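You operate a simulated robot arm through the tools that you are given. There is no shell and no other tool. Be economical: measure what you need, move in short steps, check, and stop when the job is done.

Carry out the task below with a simulated robot arm. There is one attempt and no reset: what you move stays moved.

TASK
Pack the pipe plug that the card names in the fittings carton.
Fine: plugs are in the fittings drawer; stand it upright; drawer shut, carton lid on. Set down upright: what you pick out.

It is judged by the outcome, as a careful person would: the job done as asked, and still so three seconds after it is handed in. It fails if anything else is knocked over, pushed out of place, dropped, spilled or broken. Lids that push on must go on centred and level and be pressed home; caps that screw on are set level and turned clockwise until they are tight.

THE ROBOT
A 7-joint arm with a two-finger parallel gripper on a trunk, on a base that drives. Base frame: it is fixed to the floor where the robot stands at the start and does not move with it; the origin is under the middle of the robot, x ahead of it, y to its left, z up. Lengths are in mm, angles in rad, forces in N, time in s.
Its first joint turns from -2.897 to 2.897 rad. Places, roughly: fittings drawer [800, 0, 700]; inside the fittings carton [-500, 500, 800]; rim of the fittings carton [-500, 500, 900]. Payload 4.4 kg.
Tool frame: the origin (TCP) lies between the finger pads and is the grasp point; the fingertips stand 23 mm ahead of it; z points along the fingers, y is the line along which they close. The gripper opens to 94 mm. The fingers are 38 mm wide and 10 mm thick; the gripper's body (54 by 96 mm) begins 39 mm behind the TCP.
Orientation is that of the tool frame in the base frame, as a unit quaternion [x, y, z, w]. With the fingers straight down and closing along the base's y, the tool's x points along the base's -x, its y along +y and its z along -z.

THE INTERFACE
- The arm moves only by the tool jog_arm. Its argument "series" is one flat list of numbers, 7 for each row, row after row: the shift along the tool's x, y, z in mm, then the turn, a rotation vector about the tool's x, y, z in rad, then the finger opening in mm, from 0 to 94. In form: [x, y, z, wx, wy, wz, hand, x, y, z, wx, wy, wz, hand, ...]. A call has 1 to 10 rows; each row shifts and turns the commanded pose from where the row before left it, along the tool's axes as they then stand. Each row takes 0.2 s and may step no farther than 50 mm and 0.15 rad from the row before; otherwise, or with a gripper value out of range, the whole call is refused. A pose out of reach is approached as far as the arm can. The call stops where the force on the tool passes 40 N (or 10 N more than at its start, if that is more) or the arm is blocked; 0.2 s more then pass. The fingers move at their own pace (about 108 mm/s each) and stop on an object; they squeeze with about 31 N. The grip force told is the motor's: it shows also when the fingers shut on nothing. Time passes only in rows, and 0.2 s behind the last, so rows that do not move let the fingers close. The reply holds the time, the measured pose of the TCP, the force on the tool along the base axes, the opening and the grip force, in the units named above and with some noise, with the torque about the TCP (base axes, N m) and any sound that the robot's microphone picked up, and new pictures: "views" is both (left out), scene, wrist or none.
- Cameras (640 x 400 px; columns grow to the right, rows downward): "scene" is now at [153.3, 255.5, 1424.8]; the picture's right is [0.37, -0.93, 0.00], its down [-0.86, -0.35, -0.36] and it looks along [0.34, 0.14, -0.93] (base axes); focal length 214 px, centre (320, 200). "wrist" rides on the gripper at [86, 16, -75] in the tool frame; the picture's right is [-0.18, 0.98, 0.00], its down [-0.58, -0.11, -0.81] and it looks along [-0.79, -0.15, 0.59] (tool axes); focal length 243 px, centre (320, 200). There is no depth. A picture from a camera that has moved, and an enlarged one, comes with that camera's place and axes in the base frame and with its lens.
- drive_base(legs): drives the robot by 1 to 6 legs, each [ahead, left, turn to the left] in mm, mm and rad, along the robot's own axes; the way and the turn of a leg run together, so that a leg with both is an arc; at most 1500 mm and 3.142 rad a leg. The arm and the cameras ride along, it lands a little off, and it stops where it bumps. It gives what a move gives, and a new picture of the scene camera.
- turn_head(pan, tilt): turns the head with the scene camera to pan (to the left, within 2.094 rad either way) and tilt (down, from -0.506 to 1.204), counted from straight ahead of the robot. It gives what a move gives, and a new picture of the scene camera.
- zoom(camera, box): a new picture of the part [left, top, right, bottom] of that camera's present view, enlarged. No time passes.
- close_job(): hands the job in; it is judged then, once.

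Work in short steps. Places have to be worked out from the pictures, the camera data and where the tool is seen: move nearer, look again, correct. Check each grasp and each placing, and mend what went wrong. You have 120 turns and 260 pictures in all, those below and enlarged ones among them. Open the gripper and draw the arm clear of the work before you hand the job in, unless the task says otherwise; then end with one line.

The tools are called after "Call:" as a command line: name --argument value ..., lists and objects as JSON in quotes. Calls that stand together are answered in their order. jog_arm: Moves the arm, as the interface text tells. Its arguments: {"type":"object","properties":{"series":{"type":"array"},"views":{"type":"string","enum":["both","scene","wrist","none"]}},"required":["series"]} The other tools are called the same way: drive_base (legs) drives the base; turn_head (pan, tilt) turns the head that bears the scene camera; zoom (camera, box) takes an enlarged picture of a part of a camera's view; close_job () hands the job in.

At the start:

```text
clock: 0.0
position: [187.5, 478.4, 1168.6]
tool_rot: [0.0, 1.0, 0.0, -0.001]
ft_force: [-0.5, -0.1, 0.8]
torque: [0.01, 0.03, -0.01]
finger_gap: 94.2
gripper_force: 0.0
robot x, y, heading: [0.8, 0.6, 0.0]
head pan, tilt: [0.384, 1.201]
```

scene: 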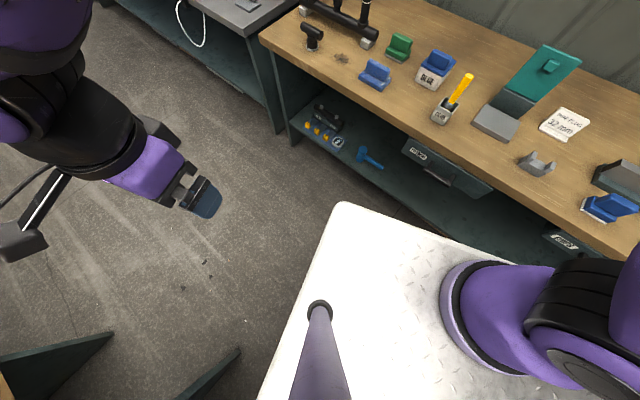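
wrist: 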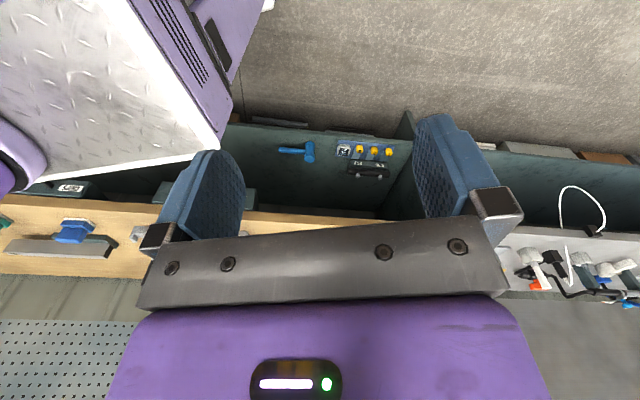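

The scene picture shows a card on the bench at about (566,123) and drawers under the top. I zoom on the card and on the drawer.

Call:
zoom --camera "scene" --box '[520, 90, 610, 150]'

Call:
zoom --camera "scene" --box '[380, 110, 620, 260]'

Call:
turn_head --pan 0 --tilt 0.8

```text
6.67 times, centred on (565, 120) of scene
camera zoom: at [153.3, 255.5, 1424.8], right [0.37, -0.93, 0.0], down [-0.86, -0.35, -0.36], along [0.34, 0.14, -0.93], focal length 1430 px, centre (-1313, 733)
```

zoom: 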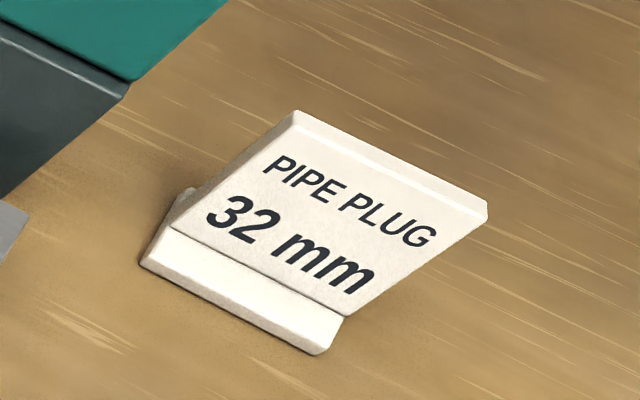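

```text
2.67 times, centred on (500, 185) of scene
camera zoom: at [153.3, 255.5, 1424.8], right [0.37, -0.93, 0.0], down [-0.86, -0.35, -0.36], along [0.34, 0.14, -0.93], focal length 572 px, centre (-160, 240)
```

zoom: 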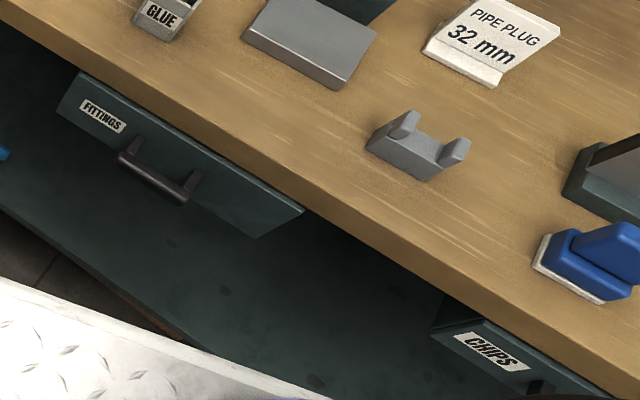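

```text
clock: 0.9
position: [187.9, 479.2, 1168.8]
tool_rot: [0.001, 1.0, 0.001, 0.0]
ft_force: [0.2, -0.5, 0.4]
torque: [0.0, -0.01, -0.01]
finger_gap: 93.8
gripper_force: 0.0
robot x, y, heading: [0.9, 0.7, -0.005]
head pan, tilt: [0.0, 0.799]
camera scene: at [182.1, 234.6, 1452.5], right [0.0, -1.0, 0.0], down [-0.72, 0.0, -0.7], along [0.7, 0.0, -0.72], focal length 214 px, centre (320, 200)
```

scene: 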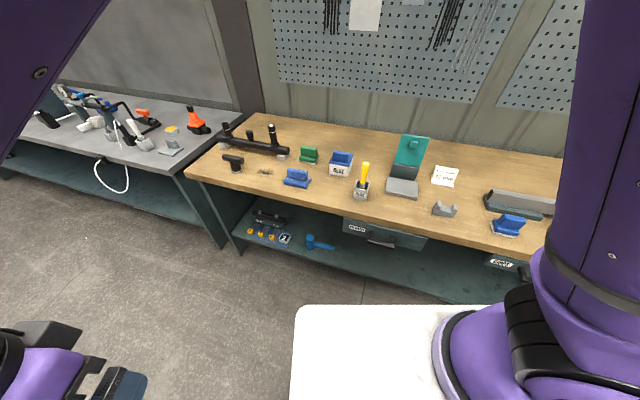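

The card says 32 mm, and the FITTINGS drawer handle is at about (672, -15, 700). I look at the carton behind left.

Call:
turn_head --pan 2.09 --tilt 0.7

```text
clock: 2.9
position: [187.4, 477.9, 1168.9]
tool_rot: [0.0, 1.0, 0.0, 0.0]
ft_force: [-1.1, -0.8, 0.0]
torque: [0.02, 0.0, 0.03]
finger_gap: 94.1
gripper_force: 0.1
robot x, y, heading: [-0.5, 2.0, -0.002]
head pan, tilt: [2.089, 0.7]
camera scene: at [59.4, 308.4, 1460.8], right [0.87, 0.49, 0.0], down [0.32, -0.56, -0.76], along [-0.38, 0.66, -0.64], focal length 214 px, centre (320, 200)
```

scene: 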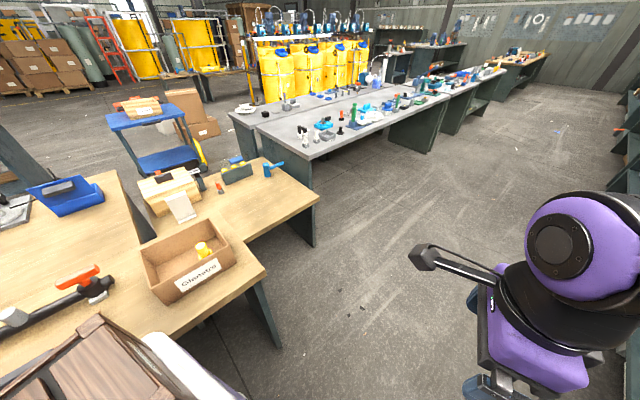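

Call:
zoom --camera "scene" --box '[100, 140, 320, 320]'

Call:
zoom --camera "scene" --box '[0, 240, 260, 400]'

```text
2.22 times, centred on (210, 230) of scene
camera zoom: at [59.4, 308.4, 1460.8], right [0.87, 0.49, 0.0], down [0.32, -0.56, -0.76], along [-0.38, 0.66, -0.64], focal length 477 px, centre (564, 133)
```

zoom: 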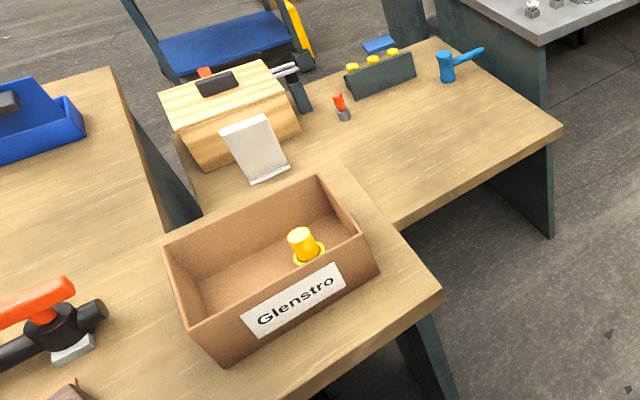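

```text
2.46 times, centred on (130, 320) of scene
camera zoom: at [59.4, 308.4, 1460.8], right [0.87, 0.49, 0.0], down [0.32, -0.56, -0.76], along [-0.38, 0.66, -0.64], focal length 528 px, centre (788, -95)
```

zoom: 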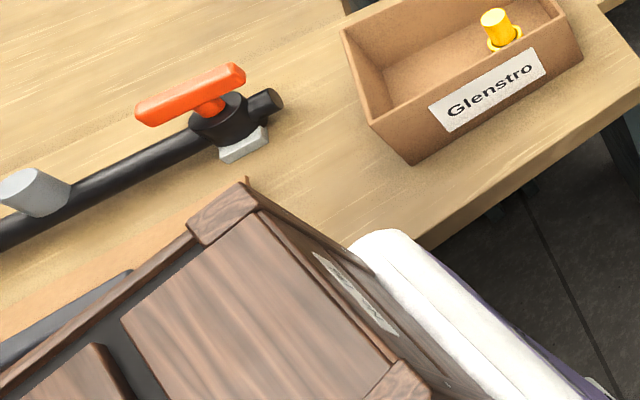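

The carton is open and already holds a yellow piece; its lid must be found. I look lower, and then to the other side.

Call:
turn_head --pan 2.09 --tilt 1.2

Call:
turn_head --pan 1.2 --tilt 0.8

Call:
turn_head --pan -1.9 --tilt 0.7

```text
clock: 3.8
position: [187.2, 478.9, 1169.3]
tool_rot: [0.0, 1.0, 0.0, 0.001]
ft_force: [-0.3, 0.0, -0.1]
torque: [0.0, 0.01, 0.01]
finger_gap: 94.1
gripper_force: 0.1
robot x, y, heading: [-2.8, 2.3, -0.002]
head pan, tilt: [2.089, 1.201]
camera scene: at [73.7, 283.2, 1424.8], right [0.87, 0.5, 0.0], down [0.46, -0.81, -0.36], along [-0.18, 0.32, -0.93], focal length 214 px, centre (320, 200)
```

scene: 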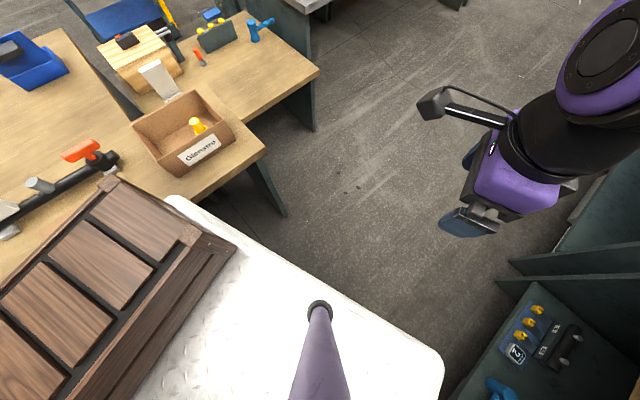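

```text
clock: 5.0
position: [185.8, 478.5, 1168.0]
tool_rot: [0.0, 1.0, 0.0, 0.0]
ft_force: [0.3, 0.0, -0.5]
torque: [0.0, 0.0, -0.03]
finger_gap: 94.0
gripper_force: 0.0
robot x, y, heading: [2.6, -2.2, -0.0]
head pan, tilt: [1.201, 0.799]
camera scene: at [130.6, 309.8, 1452.5], right [0.93, -0.36, 0.0], down [-0.26, -0.67, -0.7], along [0.25, 0.65, -0.72], focal length 214 px, centre (320, 200)
```

scene: 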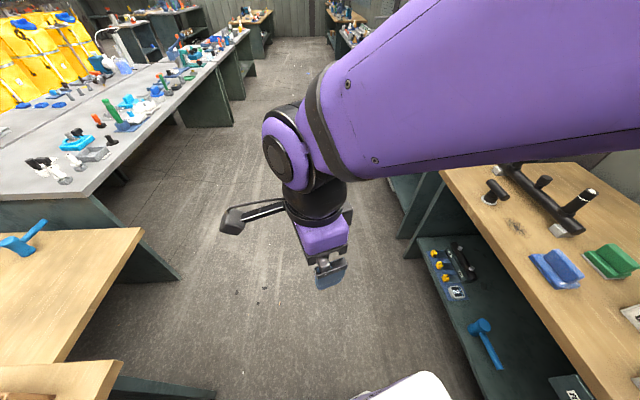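

```text
clock: 7.7
position: [187.3, 478.3, 1168.4]
tool_rot: [0.0, 1.0, 0.0, 0.0]
ft_force: [0.1, 0.5, -0.5]
torque: [-0.04, -0.01, 0.0]
finger_gap: 93.8
gripper_force: 0.1
robot x, y, heading: [-0.4, 1.4, 0.0]
head pan, tilt: [-1.901, 0.7]
camera scene: at [74.0, 154.2, 1460.8], right [-0.95, 0.32, 0.0], down [0.21, 0.61, -0.76], along [-0.25, -0.72, -0.64], focal length 214 px, centre (320, 200)
```

scene: 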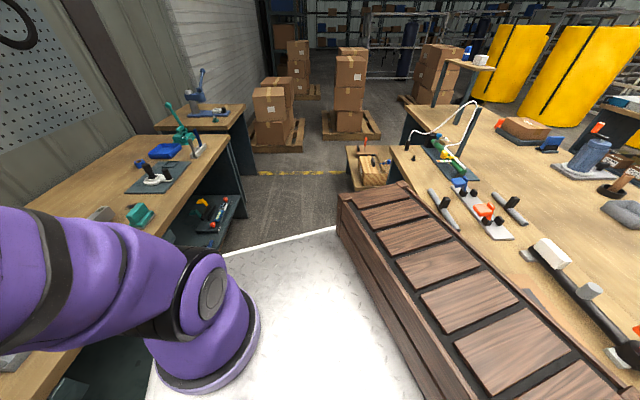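

The lid is not obvious; a brown flat corner peeks out beyond the crate near (545,300). I zoom there and view the bench behind.

Call:
zoom --camera "scene" --box '[430, 220, 640, 400]'

Call:
turn_head --pan 2.09 --tilt 0.45

Call:
turn_head --pan -2.09 --tilt 0.8

```text
2.22 times, centred on (535, 310) of scene
camera zoom: at [74.0, 154.2, 1460.8], right [-0.95, 0.32, 0.0], down [0.21, 0.61, -0.76], along [-0.25, -0.72, -0.64], focal length 477 px, centre (-158, -44)
```

zoom: 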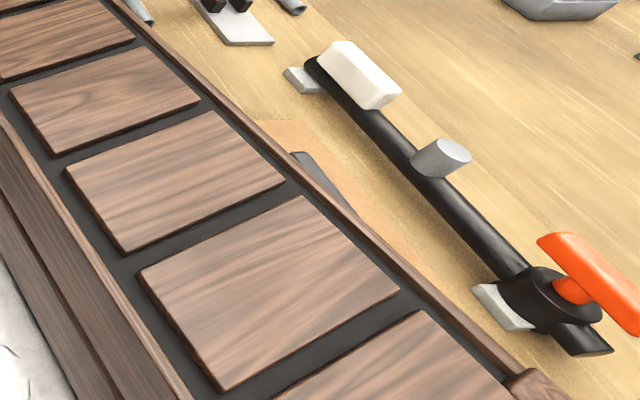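

```text
clock: 10.9
position: [187.3, 479.4, 1168.9]
tool_rot: [0.0, 1.0, 0.0, 0.0]
ft_force: [-0.4, -0.5, -0.5]
torque: [0.0, 0.0, 0.0]
finger_gap: 94.1
gripper_force: 0.0
robot x, y, heading: [0.8, 1.2, -0.001]
head pan, tilt: [2.089, 0.45]
camera scene: at [56.0, 314.4, 1483.0], right [0.87, 0.5, 0.0], down [0.22, -0.38, -0.9], along [-0.45, 0.78, -0.44], focal length 214 px, centre (320, 200)
```

scene: 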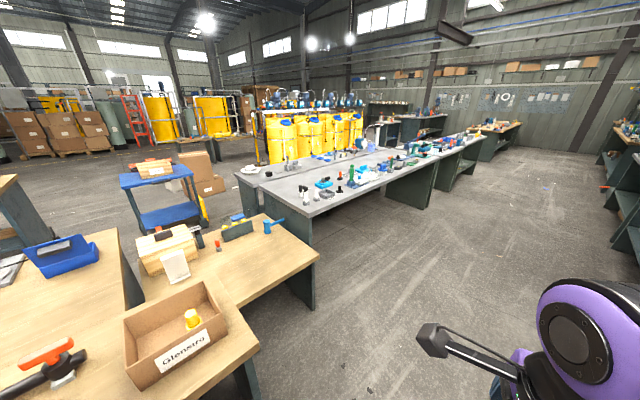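

```text
clock: 14.3
position: [185.9, 480.0, 1168.6]
tool_rot: [0.0, 1.0, 0.0, 0.0]
ft_force: [0.6, 0.3, -0.5]
torque: [0.01, 0.02, -0.02]
finger_gap: 94.2
gripper_force: 0.0
robot x, y, heading: [0.2, -0.1, 0.002]
head pan, tilt: [-2.089, 0.799]
camera scene: at [61.5, 164.5, 1452.5], right [-0.87, 0.5, 0.0], down [0.35, 0.62, -0.7], along [-0.35, -0.61, -0.72], focal length 214 px, centre (320, 200)
```

scene: 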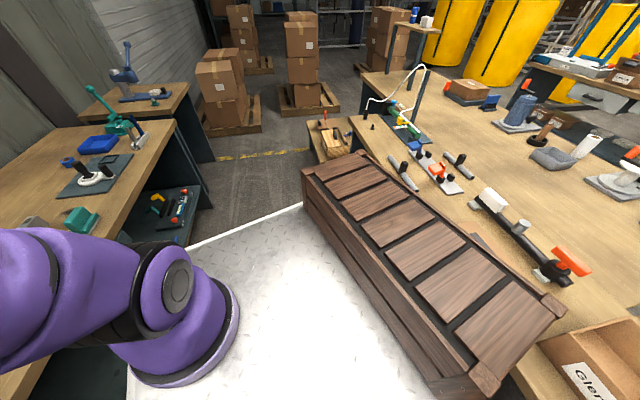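

The tan cardboard with a dark bar seen behind the crate (about (-620, 80)) looks like the carton lid. First the drawer: I face the head forward and swing the arm ahead at height.

Call:
turn_head --pan -0.2 --tilt 0.9

Call:
jog_arm --series '[-37.6, -25.4, 0, 0, 0, 0, 94, -37.6, -25.4, 0, 0, 0, 0, 94, -37.6, -25.4, 0, 0, 0, 0, 94, -37.6, -25.4, 0, 0, 0, 0, 94, -37.6, -25.4, 0, 0, 0, 0, 94, -37.6, -25.4, 0, 0, 0, 0, 94, -37.6, -25.4, 0, 0, 0, 0, 94]' --views "none"

Call:
jog_arm --series '[-11.5, -43, 0, 0, 0, 0, 94, -11.5, -43, 0, 0, 0, 0, 94, -11.5, -43, 0, 0, 0, 0, 94, -11.5, -43, 0, 0, 0, 0, 94, -11.5, -43, 0, 0, 0, 0, 94, -11.5, -43, 0, 0, 0, 0, 94, -11.5, -43, 0, 0, 0, 0, 94]'

```text
clock: 16.2
position: [186.5, 478.0, 1168.0]
tool_rot: [0.0, 1.0, -0.001, 0.0]
ft_force: [0.5, 0.5, -0.3]
torque: [0.01, -0.03, 0.03]
finger_gap: 93.7
gripper_force: 0.0
robot x, y, heading: [-0.3, -2.0, 0.004]
head pan, tilt: [-0.201, 0.901]
camera scene: at [175.4, 219.5, 1444.6], right [-0.2, -0.98, 0.0], down [-0.77, 0.16, -0.62], along [0.61, -0.12, -0.78], focal length 214 px, centre (320, 200)
```

scene: 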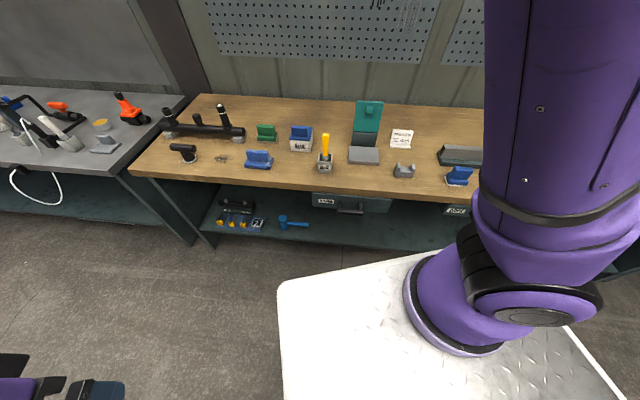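

```text
clock: 17.8
position: [449.9, 300.9, 1168.3]
tool_rot: [0.0, 1.0, -0.001, 0.0]
ft_force: [0.0, 0.6, 0.8]
torque: [-0.03, -0.02, 0.04]
finger_gap: 93.9
gripper_force: 0.0
robot x, y, heading: [2.0, -1.3, 0.001]
head pan, tilt: [-0.201, 0.901]
```

```text
clock: 19.4
position: [529.9, -0.1, 1168.9]
tool_rot: [0.0, 1.0, 0.0, 0.0]
ft_force: [0.4, 0.3, 0.7]
torque: [-0.04, -0.01, 0.01]
finger_gap: 93.9
gripper_force: 0.0
robot x, y, heading: [2.5, -1.3, -0.0]
head pan, tilt: [-0.201, 0.901]
camera scene: at [175.3, 219.8, 1444.6], right [-0.2, -0.98, 0.0], down [-0.77, 0.16, -0.62], along [0.61, -0.12, -0.78], focal length 214 px, centre (320, 200)
camera wrist: at [444.2, 16.1, 1241.2], right [0.18, 0.98, 0.0], down [0.58, -0.11, 0.81], along [0.79, -0.15, -0.59], focal length 243 px, centre (320, 200)
```

scene: 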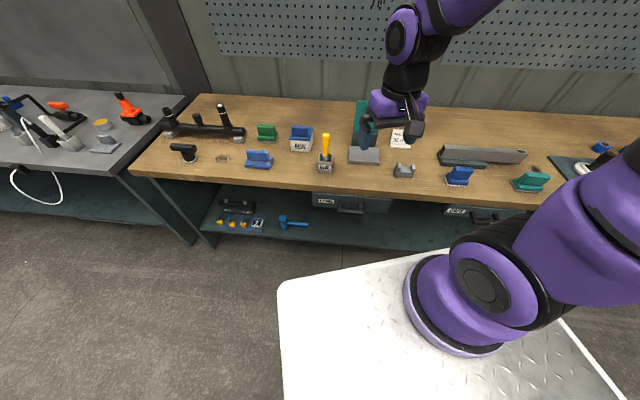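
wrist: 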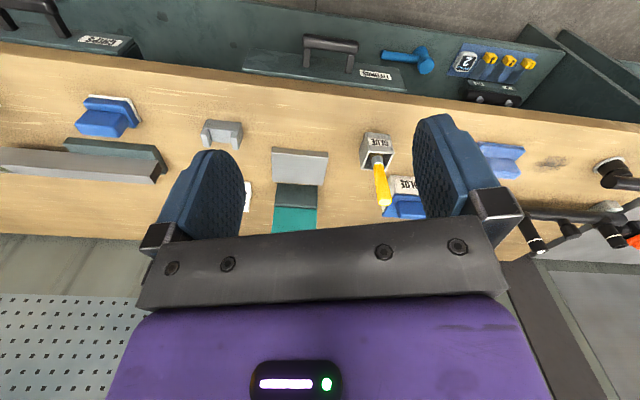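

The wrist view shows the handle clear in front of the bench edge. I zoom in on it from both cameras to triangulate.

Call:
zoom --camera "wrist" --box '[220, 20, 440, 110]'

Call:
zoom --camera "scene" --box '[290, 170, 410, 230]'

```text
2.91 times, centred on (330, 65) of wrist
camera zoom: at [444.2, 16.1, 1241.2], right [0.18, 0.98, 0.0], down [0.58, -0.11, 0.81], along [0.79, -0.15, -0.59], focal length 706 px, centre (291, 593)
```

zoom: 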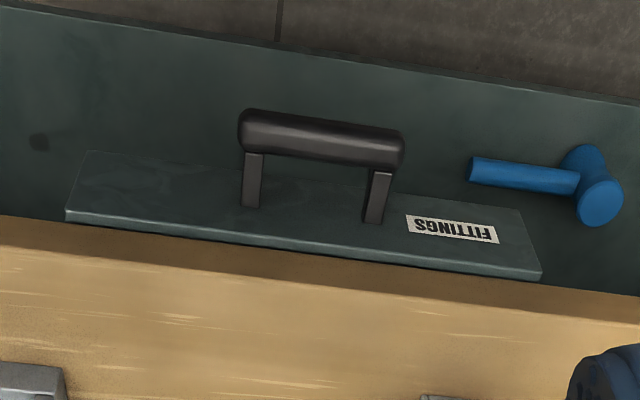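

```text
5.33 times, centred on (350, 200) of scene
camera zoom: at [175.3, 219.8, 1444.6], right [-0.2, -0.98, 0.0], down [-0.77, 0.16, -0.62], along [0.61, -0.12, -0.78], focal length 1144 px, centre (160, 200)
```

zoom: 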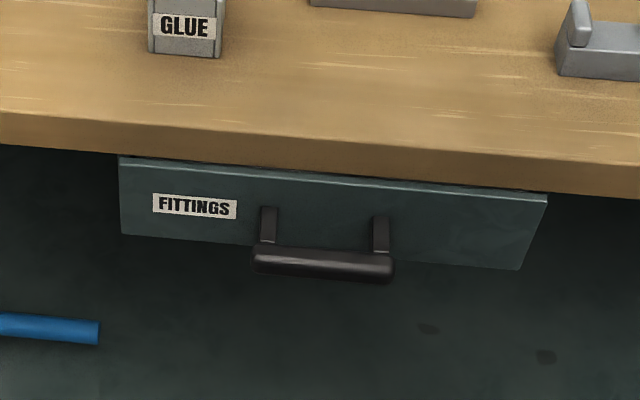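

Triangulated: handle bar centre about (637, 0, 740), running along y, and bench edge at x≈689, z≈811. I turn the tool 90° and tilt it so the body stays clear of the bench edge.

Call:
jog_arm --series '[0, 0, 0, 0, 0, 0.1428, 94, 0, 0, 0, 0, 0, 0.1428, 94, 0, 0, 0, 0, 0, 0.1428, 94, 0, 0, 0, 0, 0, 0.1428, 94, 0, 0, 0, 0, 0, 0.1428, 94, 0, 0, 0, 0, 0, 0.1428, 94, 0, 0, 0, 0, 0, 0.1428, 94, 0, 0, 0, 0, 0, 0.1428, 94, 0, 0, 0, 0, 0, 0.1428, 94, 0, 0, 0, 0, 0, 0.1428, 94]' --views "none"

Call:
jog_arm --series '[0, 0, 0, 0, 0, 0.1428, 94, 0, 0, 50, 0, 0, 0, 94, 0, 0, 50, 0, 0, 0, 94, 0, 0, 50, 0, 0, 0, 94, 0, 0, 50, 0, 0, 0, 94, 0, 0, 0, -0.1, 0, 0, 94, 0, 0, 0, -0.1, 0, 0, 94, 0, 0, 0, -0.1, 0, 0, 94, 0, 0, 0, -0.1, 0, 0, 94]'

```text
clock: 21.6
position: [530.2, -0.6, 1169.8]
tool_rot: [0.655, 0.756, 0.0, 0.0]
ft_force: [0.4, 0.9, 0.6]
torque: [0.0, 0.0, 0.02]
finger_gap: 93.8
gripper_force: 0.1
robot x, y, heading: [1.1, 1.2, -0.001]
head pan, tilt: [-0.201, 0.901]
```

```text
clock: 23.6
position: [621.6, 23.4, 972.7]
tool_rot: [0.693, 0.693, 0.141, 0.141]
ft_force: [0.3, -0.4, 0.4]
torque: [0.01, -0.02, 0.02]
finger_gap: 94.0
gripper_force: 0.1
out of reach, approached as far as the arm can: row 3, 4, 6, 7, 8, 9
robot x, y, heading: [1.1, 1.6, 0.0]
head pan, tilt: [-0.201, 0.901]
camera scene: at [175.5, 219.2, 1444.7], right [-0.2, -0.98, 0.0], down [-0.77, 0.16, -0.62], along [0.61, -0.12, -0.78], focal length 214 px, centre (320, 200)
camera wrist: at [608.2, 109.8, 1046.5], right [0.91, -0.18, 0.38], down [-0.41, -0.58, 0.7], along [0.09, -0.79, -0.6], focal length 243 px, centre (320, 200)
```

scene: 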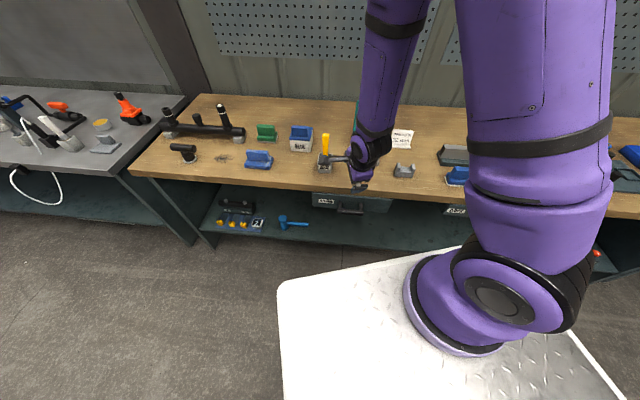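
wrist: 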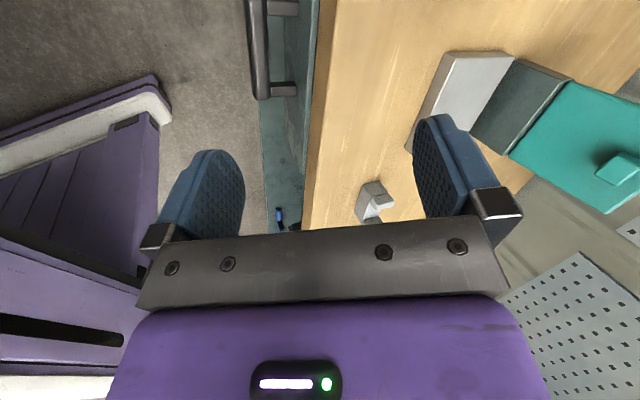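

The tilted pose is inside the arm's minimum reach, so I back the base by 120 mm to place the handle at ~757 mm from the axis; the bench behind (slanted, edge ~-470 at the left corner) leaves room for that.

Call:
drive_base --legs '[[-120, 0, 0]]'

Call:
turn_head --pan 0 --tilt 0.9

```text
clock: 24.8
position: [566.2, -26.8, 972.8]
tool_rot: [0.717, 0.669, 0.134, 0.144]
ft_force: [-1.2, -0.3, -0.7]
torque: [0.05, -0.01, 0.06]
finger_gap: 93.9
gripper_force: 0.0
robot x, y, heading: [-56.1, -8.0, -0.066]
head pan, tilt: [-0.201, 0.901]
camera scene: at [135.6, 199.3, 1444.8], right [-0.27, -0.96, 0.0], down [-0.76, 0.21, -0.62], along [0.6, -0.17, -0.78], focal length 214 px, centre (320, 200)
```

scene: 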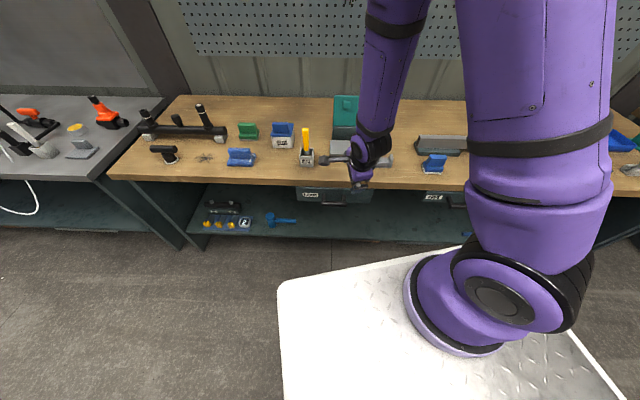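

```text
clock: 25.5
position: [567.5, -25.7, 973.7]
tool_rot: [0.716, 0.669, 0.135, 0.144]
ft_force: [0.6, -0.1, 0.6]
torque: [0.0, -0.01, 0.0]
finger_gap: 93.7
gripper_force: 0.1
robot x, y, heading: [-55.6, -5.8, -0.067]
head pan, tilt: [0.0, 0.901]
camera scene: at [138.0, 215.0, 1444.6], right [-0.07, -1.0, 0.0], down [-0.78, 0.06, -0.62], along [0.62, -0.04, -0.78], focal length 214 px, centre (320, 200)
```

scene: 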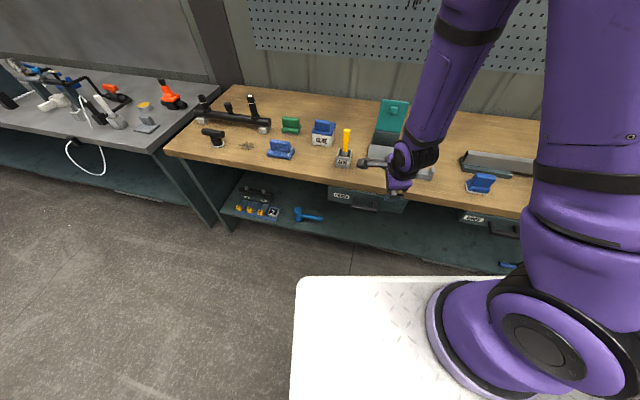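

The base bumped after 56 mm and yawed slightly; I edge forward 8 mm to clear contact. Then I restore vertical and turn the tool the other way (−180°), as the first yaw likely hit a joint limit.

Call:
drive_base --legs '[[10, 0, 0.06]]'

Call:
jog_arm --series '[0, 0, 0, 0.1, 0, 0, 94, 0, 0, 0, 0.1, 0, 0, 94, 0, 0, 0, 0.1, 0, 0, 94, 0, 0, 0, 0.1, 0, 0, 94, 0, 0, -50, 0, 0, 0, 94, 0, 0, -50, 0, 0, 0, 94, 0, 0, 0, 0, 0, -0.147, 94, 0, 0, 0, 0, 0, -0.147, 94, 0, 0, 0, 0, 0, -0.147, 94, 0, 0, 0, 0, 0, -0.147, 94]' --views "none"

Call:
jog_arm --series '[0, 0, 0, 0, 0, -0.147, 94, 0, 0, 0, 0, 0, -0.147, 94, 0, 0, 0, 0, 0, -0.147, 94, 0, 0, 0, 0, 0, -0.147, 94, 0, 0, 0, 0, 0, -0.147, 94, 0, 0, 0, 0, 0, -0.147, 94, 0, 0, 0, 0, 0, -0.147, 94, 0, 0, 0, 0, 0, -0.147, 94]' --views "none"

Call:
jog_arm --series '[0, 0, 0, 0, 0, -0.147, 94, 0, 0, 0, 0, 0, -0.147, 94, 0, 0, 0, 0, 0, -0.147, 94, 0, 0, 0, 0, 0, -0.147, 94, 0, 0, 0, 0, 0, -0.147, 94, 0, 0, 0, 0, 0, -0.147, 94, 0, 0, 0, 0, 0, -0.147, 94, 0, 0, 0, 0, 0, -0.147, 94, 0, 0, 0, 0, 0, -0.147, 94]'

```text
clock: 26.4
position: [577.4, 11.5, 973.3]
tool_rot: [0.697, 0.69, 0.139, 0.14]
ft_force: [-0.4, 0.6, 0.4]
torque: [0.01, 0.0, -0.03]
finger_gap: 94.1
gripper_force: 0.0
robot x, y, heading: [-46.9, -4.8, -0.009]
head pan, tilt: [0.0, 0.901]
camera scene: at [136.1, 226.3, 1444.6], right [-0.01, -1.0, 0.0], down [-0.78, 0.01, -0.62], along [0.62, -0.01, -0.78], focal length 214 px, centre (320, 200)
```

scene: 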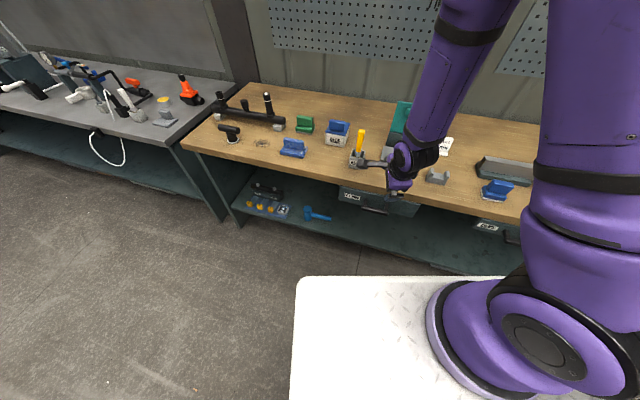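

```text
clock: 28.6
position: [579.2, 10.2, 1072.6]
tool_rot: [0.476, 0.879, 0.0, 0.0]
ft_force: [0.4, -0.6, 0.2]
torque: [-0.04, -0.01, 0.0]
finger_gap: 94.1
gripper_force: 0.1
robot x, y, heading: [-39.9, -7.6, -0.009]
head pan, tilt: [0.0, 0.901]
```

```text
clock: 30.4
position: [578.3, 11.0, 1074.3]
tool_rot: [-0.092, 0.996, 0.0, -0.001]
ft_force: [0.1, -0.8, -0.4]
torque: [0.03, 0.03, 0.0]
finger_gap: 94.0
gripper_force: 0.1
robot x, y, heading: [-42.6, -5.9, -0.006]
head pan, tilt: [0.0, 0.901]
```

```text
clock: 32.4
position: [577.4, 11.0, 1074.2]
tool_rot: [-0.684, 0.729, 0.001, -0.001]
ft_force: [0.4, 0.4, 0.7]
torque: [-0.03, -0.03, -0.02]
finger_gap: 94.1
gripper_force: 0.1
robot x, y, heading: [-42.4, -6.3, -0.01]
head pan, tilt: [0.0, 0.901]
camera scene: at [135.9, 226.2, 1444.6], right [-0.01, -1.0, 0.0], down [-0.78, 0.01, -0.62], along [0.62, -0.01, -0.78], focal length 214 px, centre (320, 200)
camera wrist: at [557.6, -74.0, 1146.3], right [-0.97, 0.24, 0.0], down [0.15, 0.57, 0.81], along [0.2, 0.78, -0.59], focal length 243 px, centre (320, 200)
```

scene: 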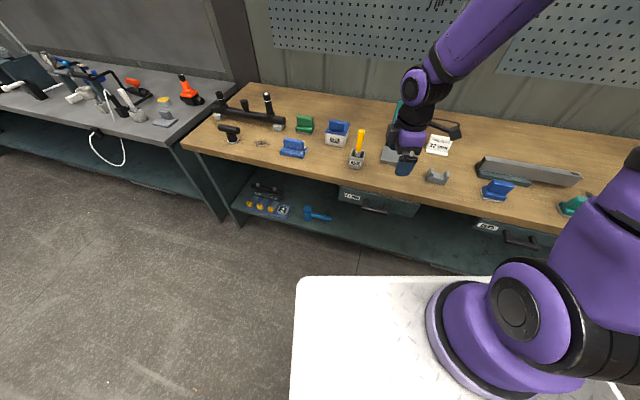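
wrist: 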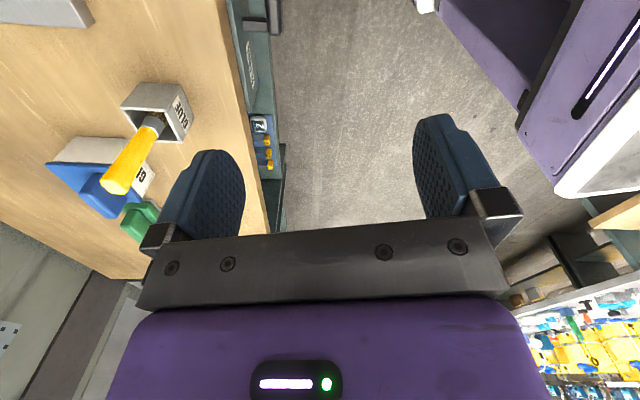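

That yaw works. I finish the yaw, centre on y≈0 and descend to z≈900 for a closer look at the handle.

Call:
jog_arm --series '[0, 0, 0, 0, 0, -0.063, 94, 11, -15, 43, 0, 0, 0, 94, 0, 0, 43, 0, 0, 0, 94, 0, 0, 43, 0, 0, 0, 94, 0, 0, 43, 0, 0, 0, 94]'

```text
clock: 33.6
position: [591.6, -0.2, 901.2]
tool_rot: [-0.707, 0.707, 0.001, -0.001]
ft_force: [0.0, 0.2, 0.9]
torque: [0.02, -0.02, -0.03]
finger_gap: 94.1
gripper_force: 0.0
robot x, y, heading: [-44.6, -7.9, -0.013]
head pan, tilt: [0.0, 0.901]
camera scene: at [135.3, 225.8, 1444.7], right [-0.01, -1.0, 0.0], down [-0.78, 0.01, -0.62], along [0.62, -0.01, -0.78], focal length 214 px, centre (320, 200)
camera wrist: at [576.2, -86.4, 974.0], right [-0.98, 0.19, 0.0], down [0.11, 0.58, 0.81], along [0.15, 0.79, -0.59], focal length 243 px, centre (320, 200)
```

scene: 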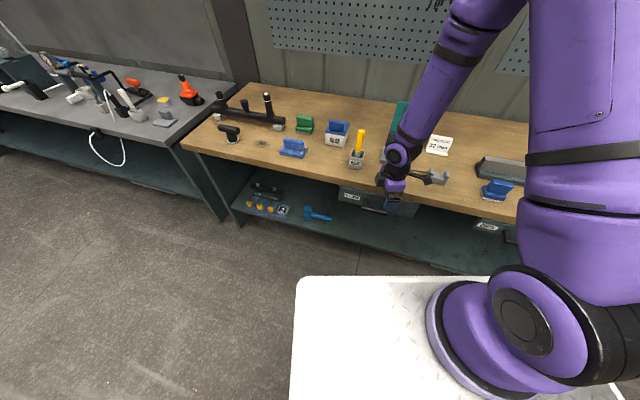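
wrist: 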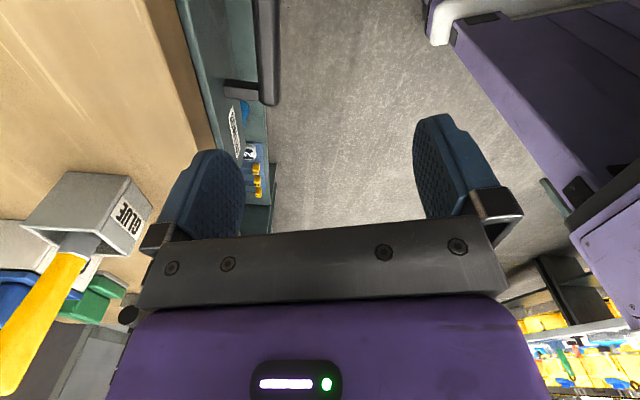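

The handle is visible at the top. I zoom to measure bar, drawer face and bench edge.

Call:
zoom --camera "wrist" --box '[130, 0, 330, 125]'

Call:
zoom --camera "scene" --box '[320, 160, 440, 235]'

```text
3.20 times, centred on (230, 62) of wrist
camera zoom: at [576.2, -86.4, 974.0], right [-0.98, 0.19, 0.0], down [0.11, 0.58, 0.81], along [0.15, 0.79, -0.59], focal length 776 px, centre (608, 640)
```

zoom: 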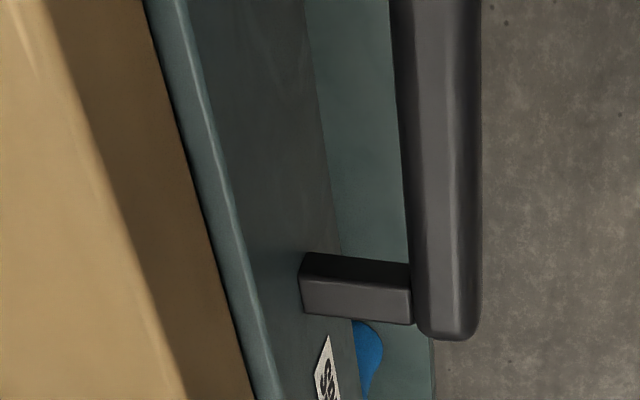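

```text
5.33 times, centred on (380, 198) of scene
camera zoom: at [135.3, 225.8, 1444.7], right [-0.01, -1.0, 0.0], down [-0.78, 0.01, -0.62], along [0.62, -0.01, -0.78], focal length 1144 px, centre (0, 213)
```

zoom: 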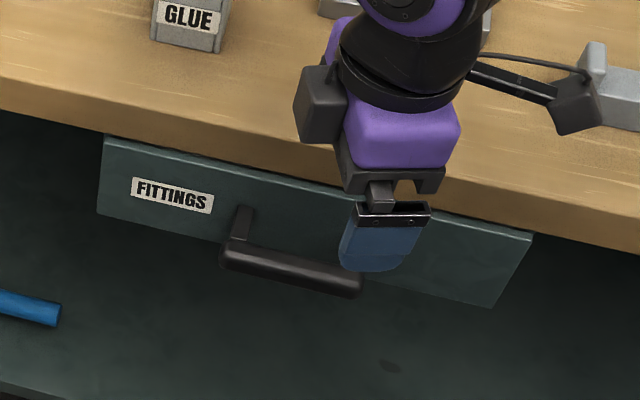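

Height is still ambiguous (z 690–740). I lower the hand in front of the handle for a steeper baseline.

Call:
jog_arm --series '[0, 40, 20, 0, 0, 0, 60, 0, 0, 40, 0, 0, 0, 60, 0, 0, 50, 0, 0, 0, 60]' --views "wrist"

Call:
zoom --camera "wrist" --box '[100, 0, 320, 140]'

```text
clock: 34.4
position: [553.1, -0.3, 792.6]
tool_rot: [-0.706, 0.708, 0.0, 0.0]
ft_force: [-0.6, 0.1, 0.4]
torque: [0.01, -0.04, -0.05]
finger_gap: 60.1
gripper_force: 0.2
robot x, y, heading: [-38.9, -4.4, -0.01]
head pan, tilt: [0.0, 0.901]
camera wrist: at [536.4, -86.5, 864.7], right [-0.98, 0.19, 0.0], down [0.11, 0.58, 0.81], along [0.15, 0.79, -0.59], focal length 243 px, centre (320, 200)
```

wrist: 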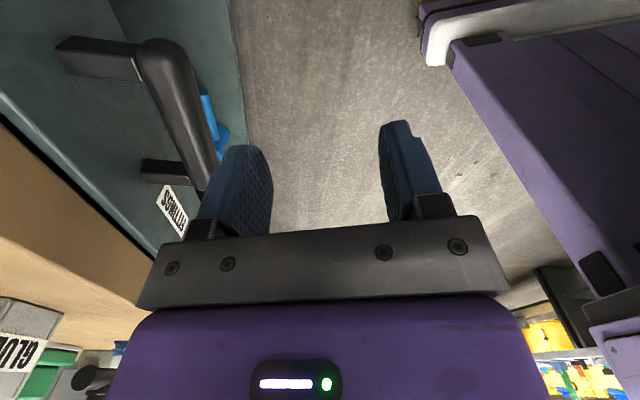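

```text
2.86 times, centred on (210, 70) of wrist
camera zoom: at [536.4, -86.5, 864.7], right [-0.98, 0.19, 0.0], down [0.11, 0.58, 0.81], along [0.15, 0.79, -0.59], focal length 693 px, centre (634, 571)
```

zoom: 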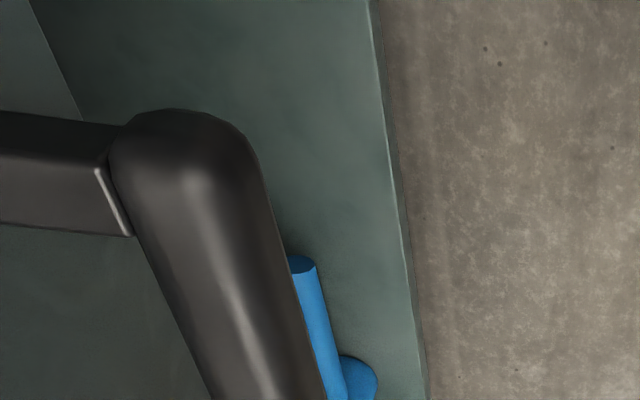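

Now consistent: bar centre ≈ (636, 0, 741), and the bench/drawer is turned about 0.31 rad (pull direction ≈ (-0.95, 0.31)). I line the fingers up above the bar with a 0.3 tilt.

Call:
jog_arm --series '[-3, -31, -12, 0, 0, 0, 42, -3, -32, -10, 0, 0, 0, 42, 0, 0, 0, 0, 0, 0.1033, 42, 0, 0, 0, 0, 0, 0.1033, 42, 0, 0, 0, 0, 0, 0.1033, 42, 0, 0, 0, 0.15, 0, 0, 42, 0, 0, 0, 0.15, 0, 0, 42]'

Call:
zoom --camera "scene" --box '[320, 160, 440, 235]'

```text
clock: 36.0
position: [616.6, 3.4, 813.4]
tool_rot: [-0.58, 0.8, -0.122, 0.088]
ft_force: [-0.5, -1.1, -0.3]
torque: [0.05, 0.02, -0.03]
finger_gap: 41.8
gripper_force: 0.0
robot x, y, heading: [-45.1, -7.4, -0.011]
head pan, tilt: [0.0, 0.901]
camera scene: at [136.0, 225.1, 1444.7], right [-0.01, -1.0, 0.0], down [-0.78, 0.01, -0.62], along [0.62, -0.01, -0.78], focal length 214 px, centre (320, 200)
camera wrist: at [554.5, -66.4, 878.1], right [-0.84, 0.47, -0.29], down [0.05, 0.6, 0.8], along [0.55, 0.66, -0.52], focal length 243 px, centre (320, 200)
```

scene: 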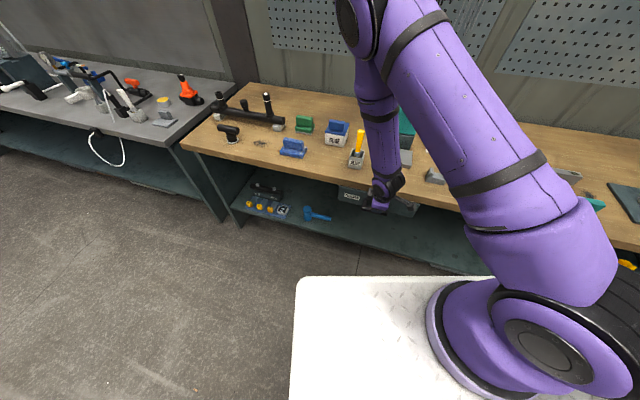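
wrist: 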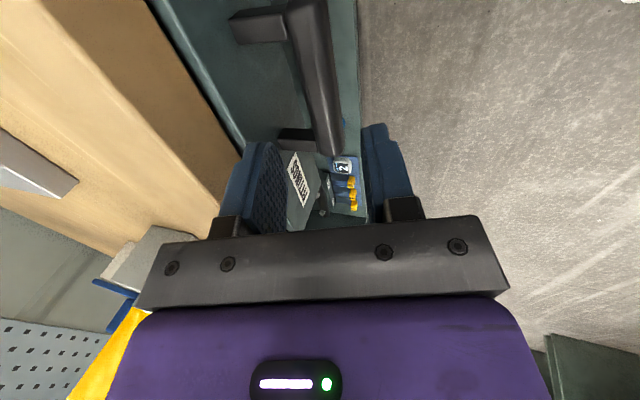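

```text
5.33 times, centred on (380, 198) of scene
camera zoom: at [136.0, 225.1, 1444.7], right [-0.01, -1.0, 0.0], down [-0.78, 0.01, -0.62], along [0.62, -0.01, -0.78], focal length 1144 px, centre (0, 213)
```

zoom: 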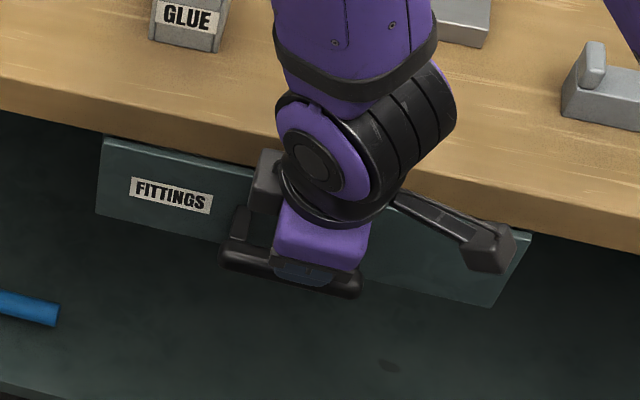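

The bar appears exactly where predicted (col ~322 at row 100), centred between the fingers. I advance 45 mm along the tool axis and check.

Call:
jog_arm --series '[0, 0, 25, 0, 0, 0, 42, 0, 0, 20, 0, 0, 0, 42]' --views "wrist"

```text
clock: 36.6
position: [628.3, 1.7, 769.8]
tool_rot: [-0.583, 0.799, -0.12, 0.087]
ft_force: [-0.5, 0.4, 0.3]
torque: [0.0, 0.0, 0.04]
finger_gap: 42.0
gripper_force: 0.1
robot x, y, heading: [-40.9, -3.5, -0.006]
head pan, tilt: [0.0, 0.901]
camera wrist: at [566.7, -68.4, 834.7], right [-0.84, 0.46, -0.29], down [0.05, 0.59, 0.8], along [0.54, 0.66, -0.52], focal length 243 px, centre (320, 200)
```

wrist: 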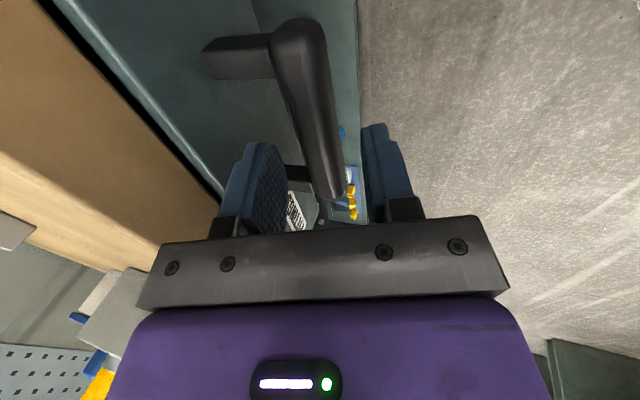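

Still centred. I advance 22 mm more and close on the bar.

Call:
jog_arm --series '[0, 0, 22, 0, 0, 0, 42, 0, 0, 0, 0, 0, 0, 42, 0, 0, 0, 0, 0, 0, 10, 0, 0, 0, 0, 0, 0, 10]' --views "wrist"

```text
clock: 37.6
position: [634.2, -0.8, 749.8]
tool_rot: [-0.581, 0.8, -0.12, 0.087]
ft_force: [2.5, 1.4, -1.9]
torque: [1.18, 0.17, -1.82]
finger_gap: 26.9
gripper_force: 45.1
robot x, y, heading: [-37.0, -3.6, -0.015]
head pan, tilt: [0.0, 0.901]
camera wrist: at [572.9, -70.6, 813.8], right [-0.84, 0.47, -0.29], down [0.05, 0.59, 0.8], along [0.55, 0.66, -0.52], focal length 243 px, centre (320, 200)
```

wrist: 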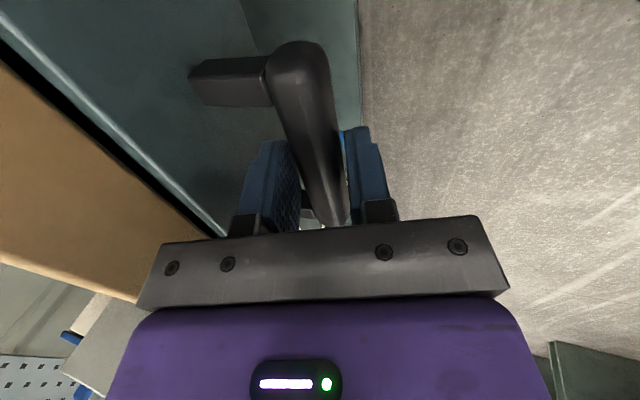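

Gripped (26.9 mm). I pull outward along the drawer normal in small steps.

Call:
jog_arm --series '[0, 9.55, -2.96, 0, 0, 0, 10, 0, 9.55, -2.96, 0, 0, 0, 10, 0, 9.55, -2.96, 0, 0, 0, 10, 0, 9.55, -2.96, 0, 0, 0, 10]' --views "none"

```text
clock: 38.6
position: [596.9, 12.6, 749.6]
tool_rot: [-0.582, 0.799, -0.121, 0.088]
ft_force: [-1.6, -0.9, 9.0]
torque: [0.03, 0.88, -1.81]
finger_gap: 27.2
gripper_force: 45.0
robot x, y, heading: [-44.4, -6.0, -0.009]
head pan, tilt: [0.0, 0.901]
```

It slides freely with the grip kept. I continue pulling about 130 mm more.

Call:
jog_arm --series '[0, 15.3, -4.7, 0, 0, 0, 10, 0, 15.3, -4.7, 0, 0, 0, 10, 0, 15.3, -4.7, 0, 0, 0, 10, 0, 15.3, -4.7, 0, 0, 0, 10, 0, 15.3, -4.7, 0, 0, 0, 10, 0, 15.3, -4.7, 0, 0, 0, 10, 0, 15.3, -4.7, 0, 0, 0, 10]'

```text
clock: 40.2
position: [489.0, 47.3, 748.9]
tool_rot: [-0.583, 0.799, -0.121, 0.087]
ft_force: [-0.6, 3.4, 1.0]
torque: [0.66, 0.83, -1.51]
finger_gap: 27.3
gripper_force: 45.0
robot x, y, heading: [-44.6, -4.4, -0.01]
head pan, tilt: [0.0, 0.901]
camera scene: at [136.0, 226.1, 1444.6], right [-0.01, -1.0, 0.0], down [-0.78, 0.01, -0.62], along [0.62, -0.01, -0.78], focal length 214 px, centre (320, 200)
camera wrist: at [427.2, -23.2, 813.9], right [-0.84, 0.46, -0.29], down [0.05, 0.59, 0.8], along [0.54, 0.66, -0.52], focal length 243 px, centre (320, 200)
```

scene: 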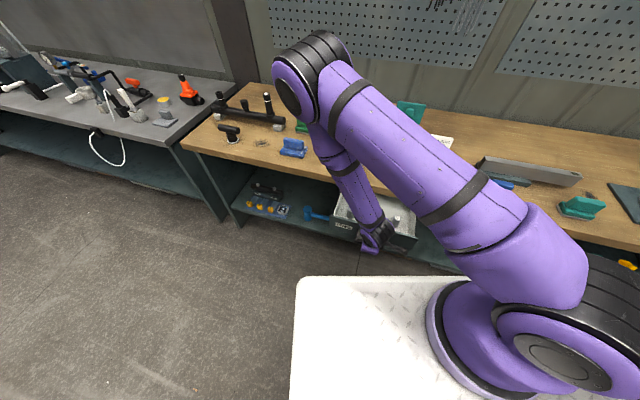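
wrist: 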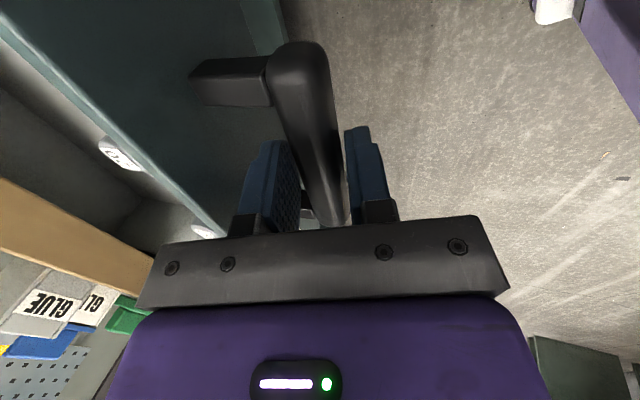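

Open by ~153 mm. I pull 40 mm more, then release and back out upward.

Call:
jog_arm --series '[0, 12.7, -4, 0, 0, 0, 10, 0, 12.7, -4, 0, 0, 0, 10, 0, 12.7, -4, 0, 0, 0, 10]' --views "none"

```text
clock: 41.0
position: [453.1, 59.0, 750.1]
tool_rot: [-0.583, 0.799, -0.119, 0.088]
ft_force: [1.2, 2.3, -15.6]
torque: [0.51, 0.64, -1.68]
finger_gap: 26.9
gripper_force: 44.8
robot x, y, heading: [-41.9, -3.7, -0.007]
head pan, tilt: [0.0, 0.901]
```

Released next: open to 42, retreat along the tool axis, then straighten and rise to look inside.

Call:
jog_arm --series '[0, 0, 0, 0, 0, 0, 44, 0, 0, 0, 0, 0, 0, 44, 0, 0, -20, 0, 0, 0, 44, 0, 0, -30, 0, 0, 0, 44, 0, 0, -40, 0, 0, 0, 44, 0, -15, -40, -0.1, 0, 0, 60, 0, -15, -40, -0.1, 0, 0, 90, 0, -15, -40, -0.1, 0, 0, 90]'

```text
clock: 42.8
position: [487.1, 92.8, 933.9]
tool_rot: [-0.59, 0.807, 0.0, -0.001]
ft_force: [1.3, 0.3, 0.2]
torque: [-0.04, -0.01, 0.02]
finger_gap: 89.9
gripper_force: 0.1
out of reach, approached as far as the arm can: row 4, 5, 6
robot x, y, heading: [-42.5, -6.6, -0.012]
head pan, tilt: [0.0, 0.901]
camera scene: at [136.2, 227.5, 1444.4], right [-0.01, -1.0, 0.0], down [-0.78, 0.01, -0.62], along [0.62, -0.01, -0.78], focal length 214 px, centre (320, 200)
camera wrist: at [445.3, 17.0, 1005.7], right [-0.88, 0.47, 0.0], down [0.28, 0.52, 0.81], along [0.38, 0.71, -0.59], focal length 243 px, centre (320, 200)
```

scene: 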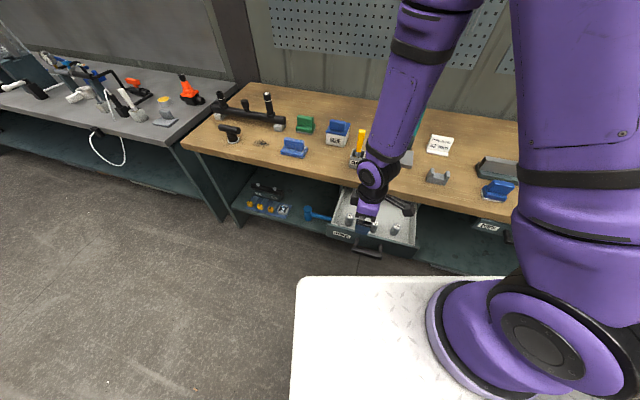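
wrist: 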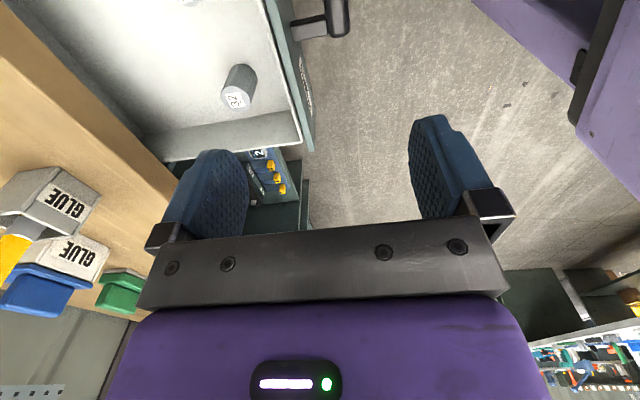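

The drawer is open with several plugs; I zoom to read their labels.

Call:
zoom --camera "scene" --box '[320, 180, 430, 260]'

Call:
zoom --camera "wrist" --box '[170, 30, 310, 130]'

```text
5.00 times, centred on (375, 220) of scene
camera zoom: at [136.2, 227.5, 1444.4], right [-0.01, -1.0, 0.0], down [-0.78, 0.01, -0.62], along [0.62, -0.01, -0.78], focal length 1072 px, centre (45, 100)
```

zoom: 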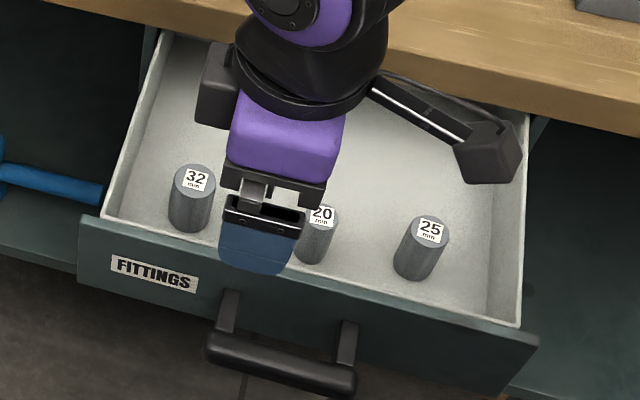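

```text
4.00 times, centred on (240, 80) of wrist
camera zoom: at [445.3, 17.0, 1005.7], right [-0.88, 0.47, 0.0], down [0.28, 0.52, 0.81], along [0.38, 0.71, -0.59], focal length 970 px, centre (640, 680)
```

zoom: 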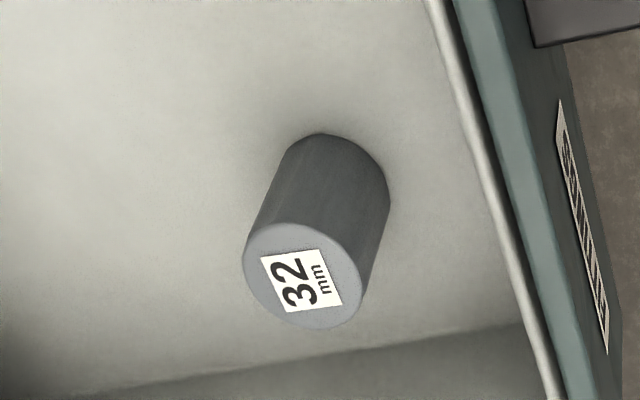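

The 32 mm plug is leftmost, standing; top at ≈ (597, 104.5, 762), base z≈710. I move above it at z≈860.

Call:
jog_arm --series '[-14.8, -33.7, 0, 0, 0, 0, 90, -14.8, -33.7, 25, 0, 0, 0, 90, -14.7, -33.8, 35, 0, 0, 0, 90]'

```text
refused: row 3 steps farther than a row can; nothing moved
```

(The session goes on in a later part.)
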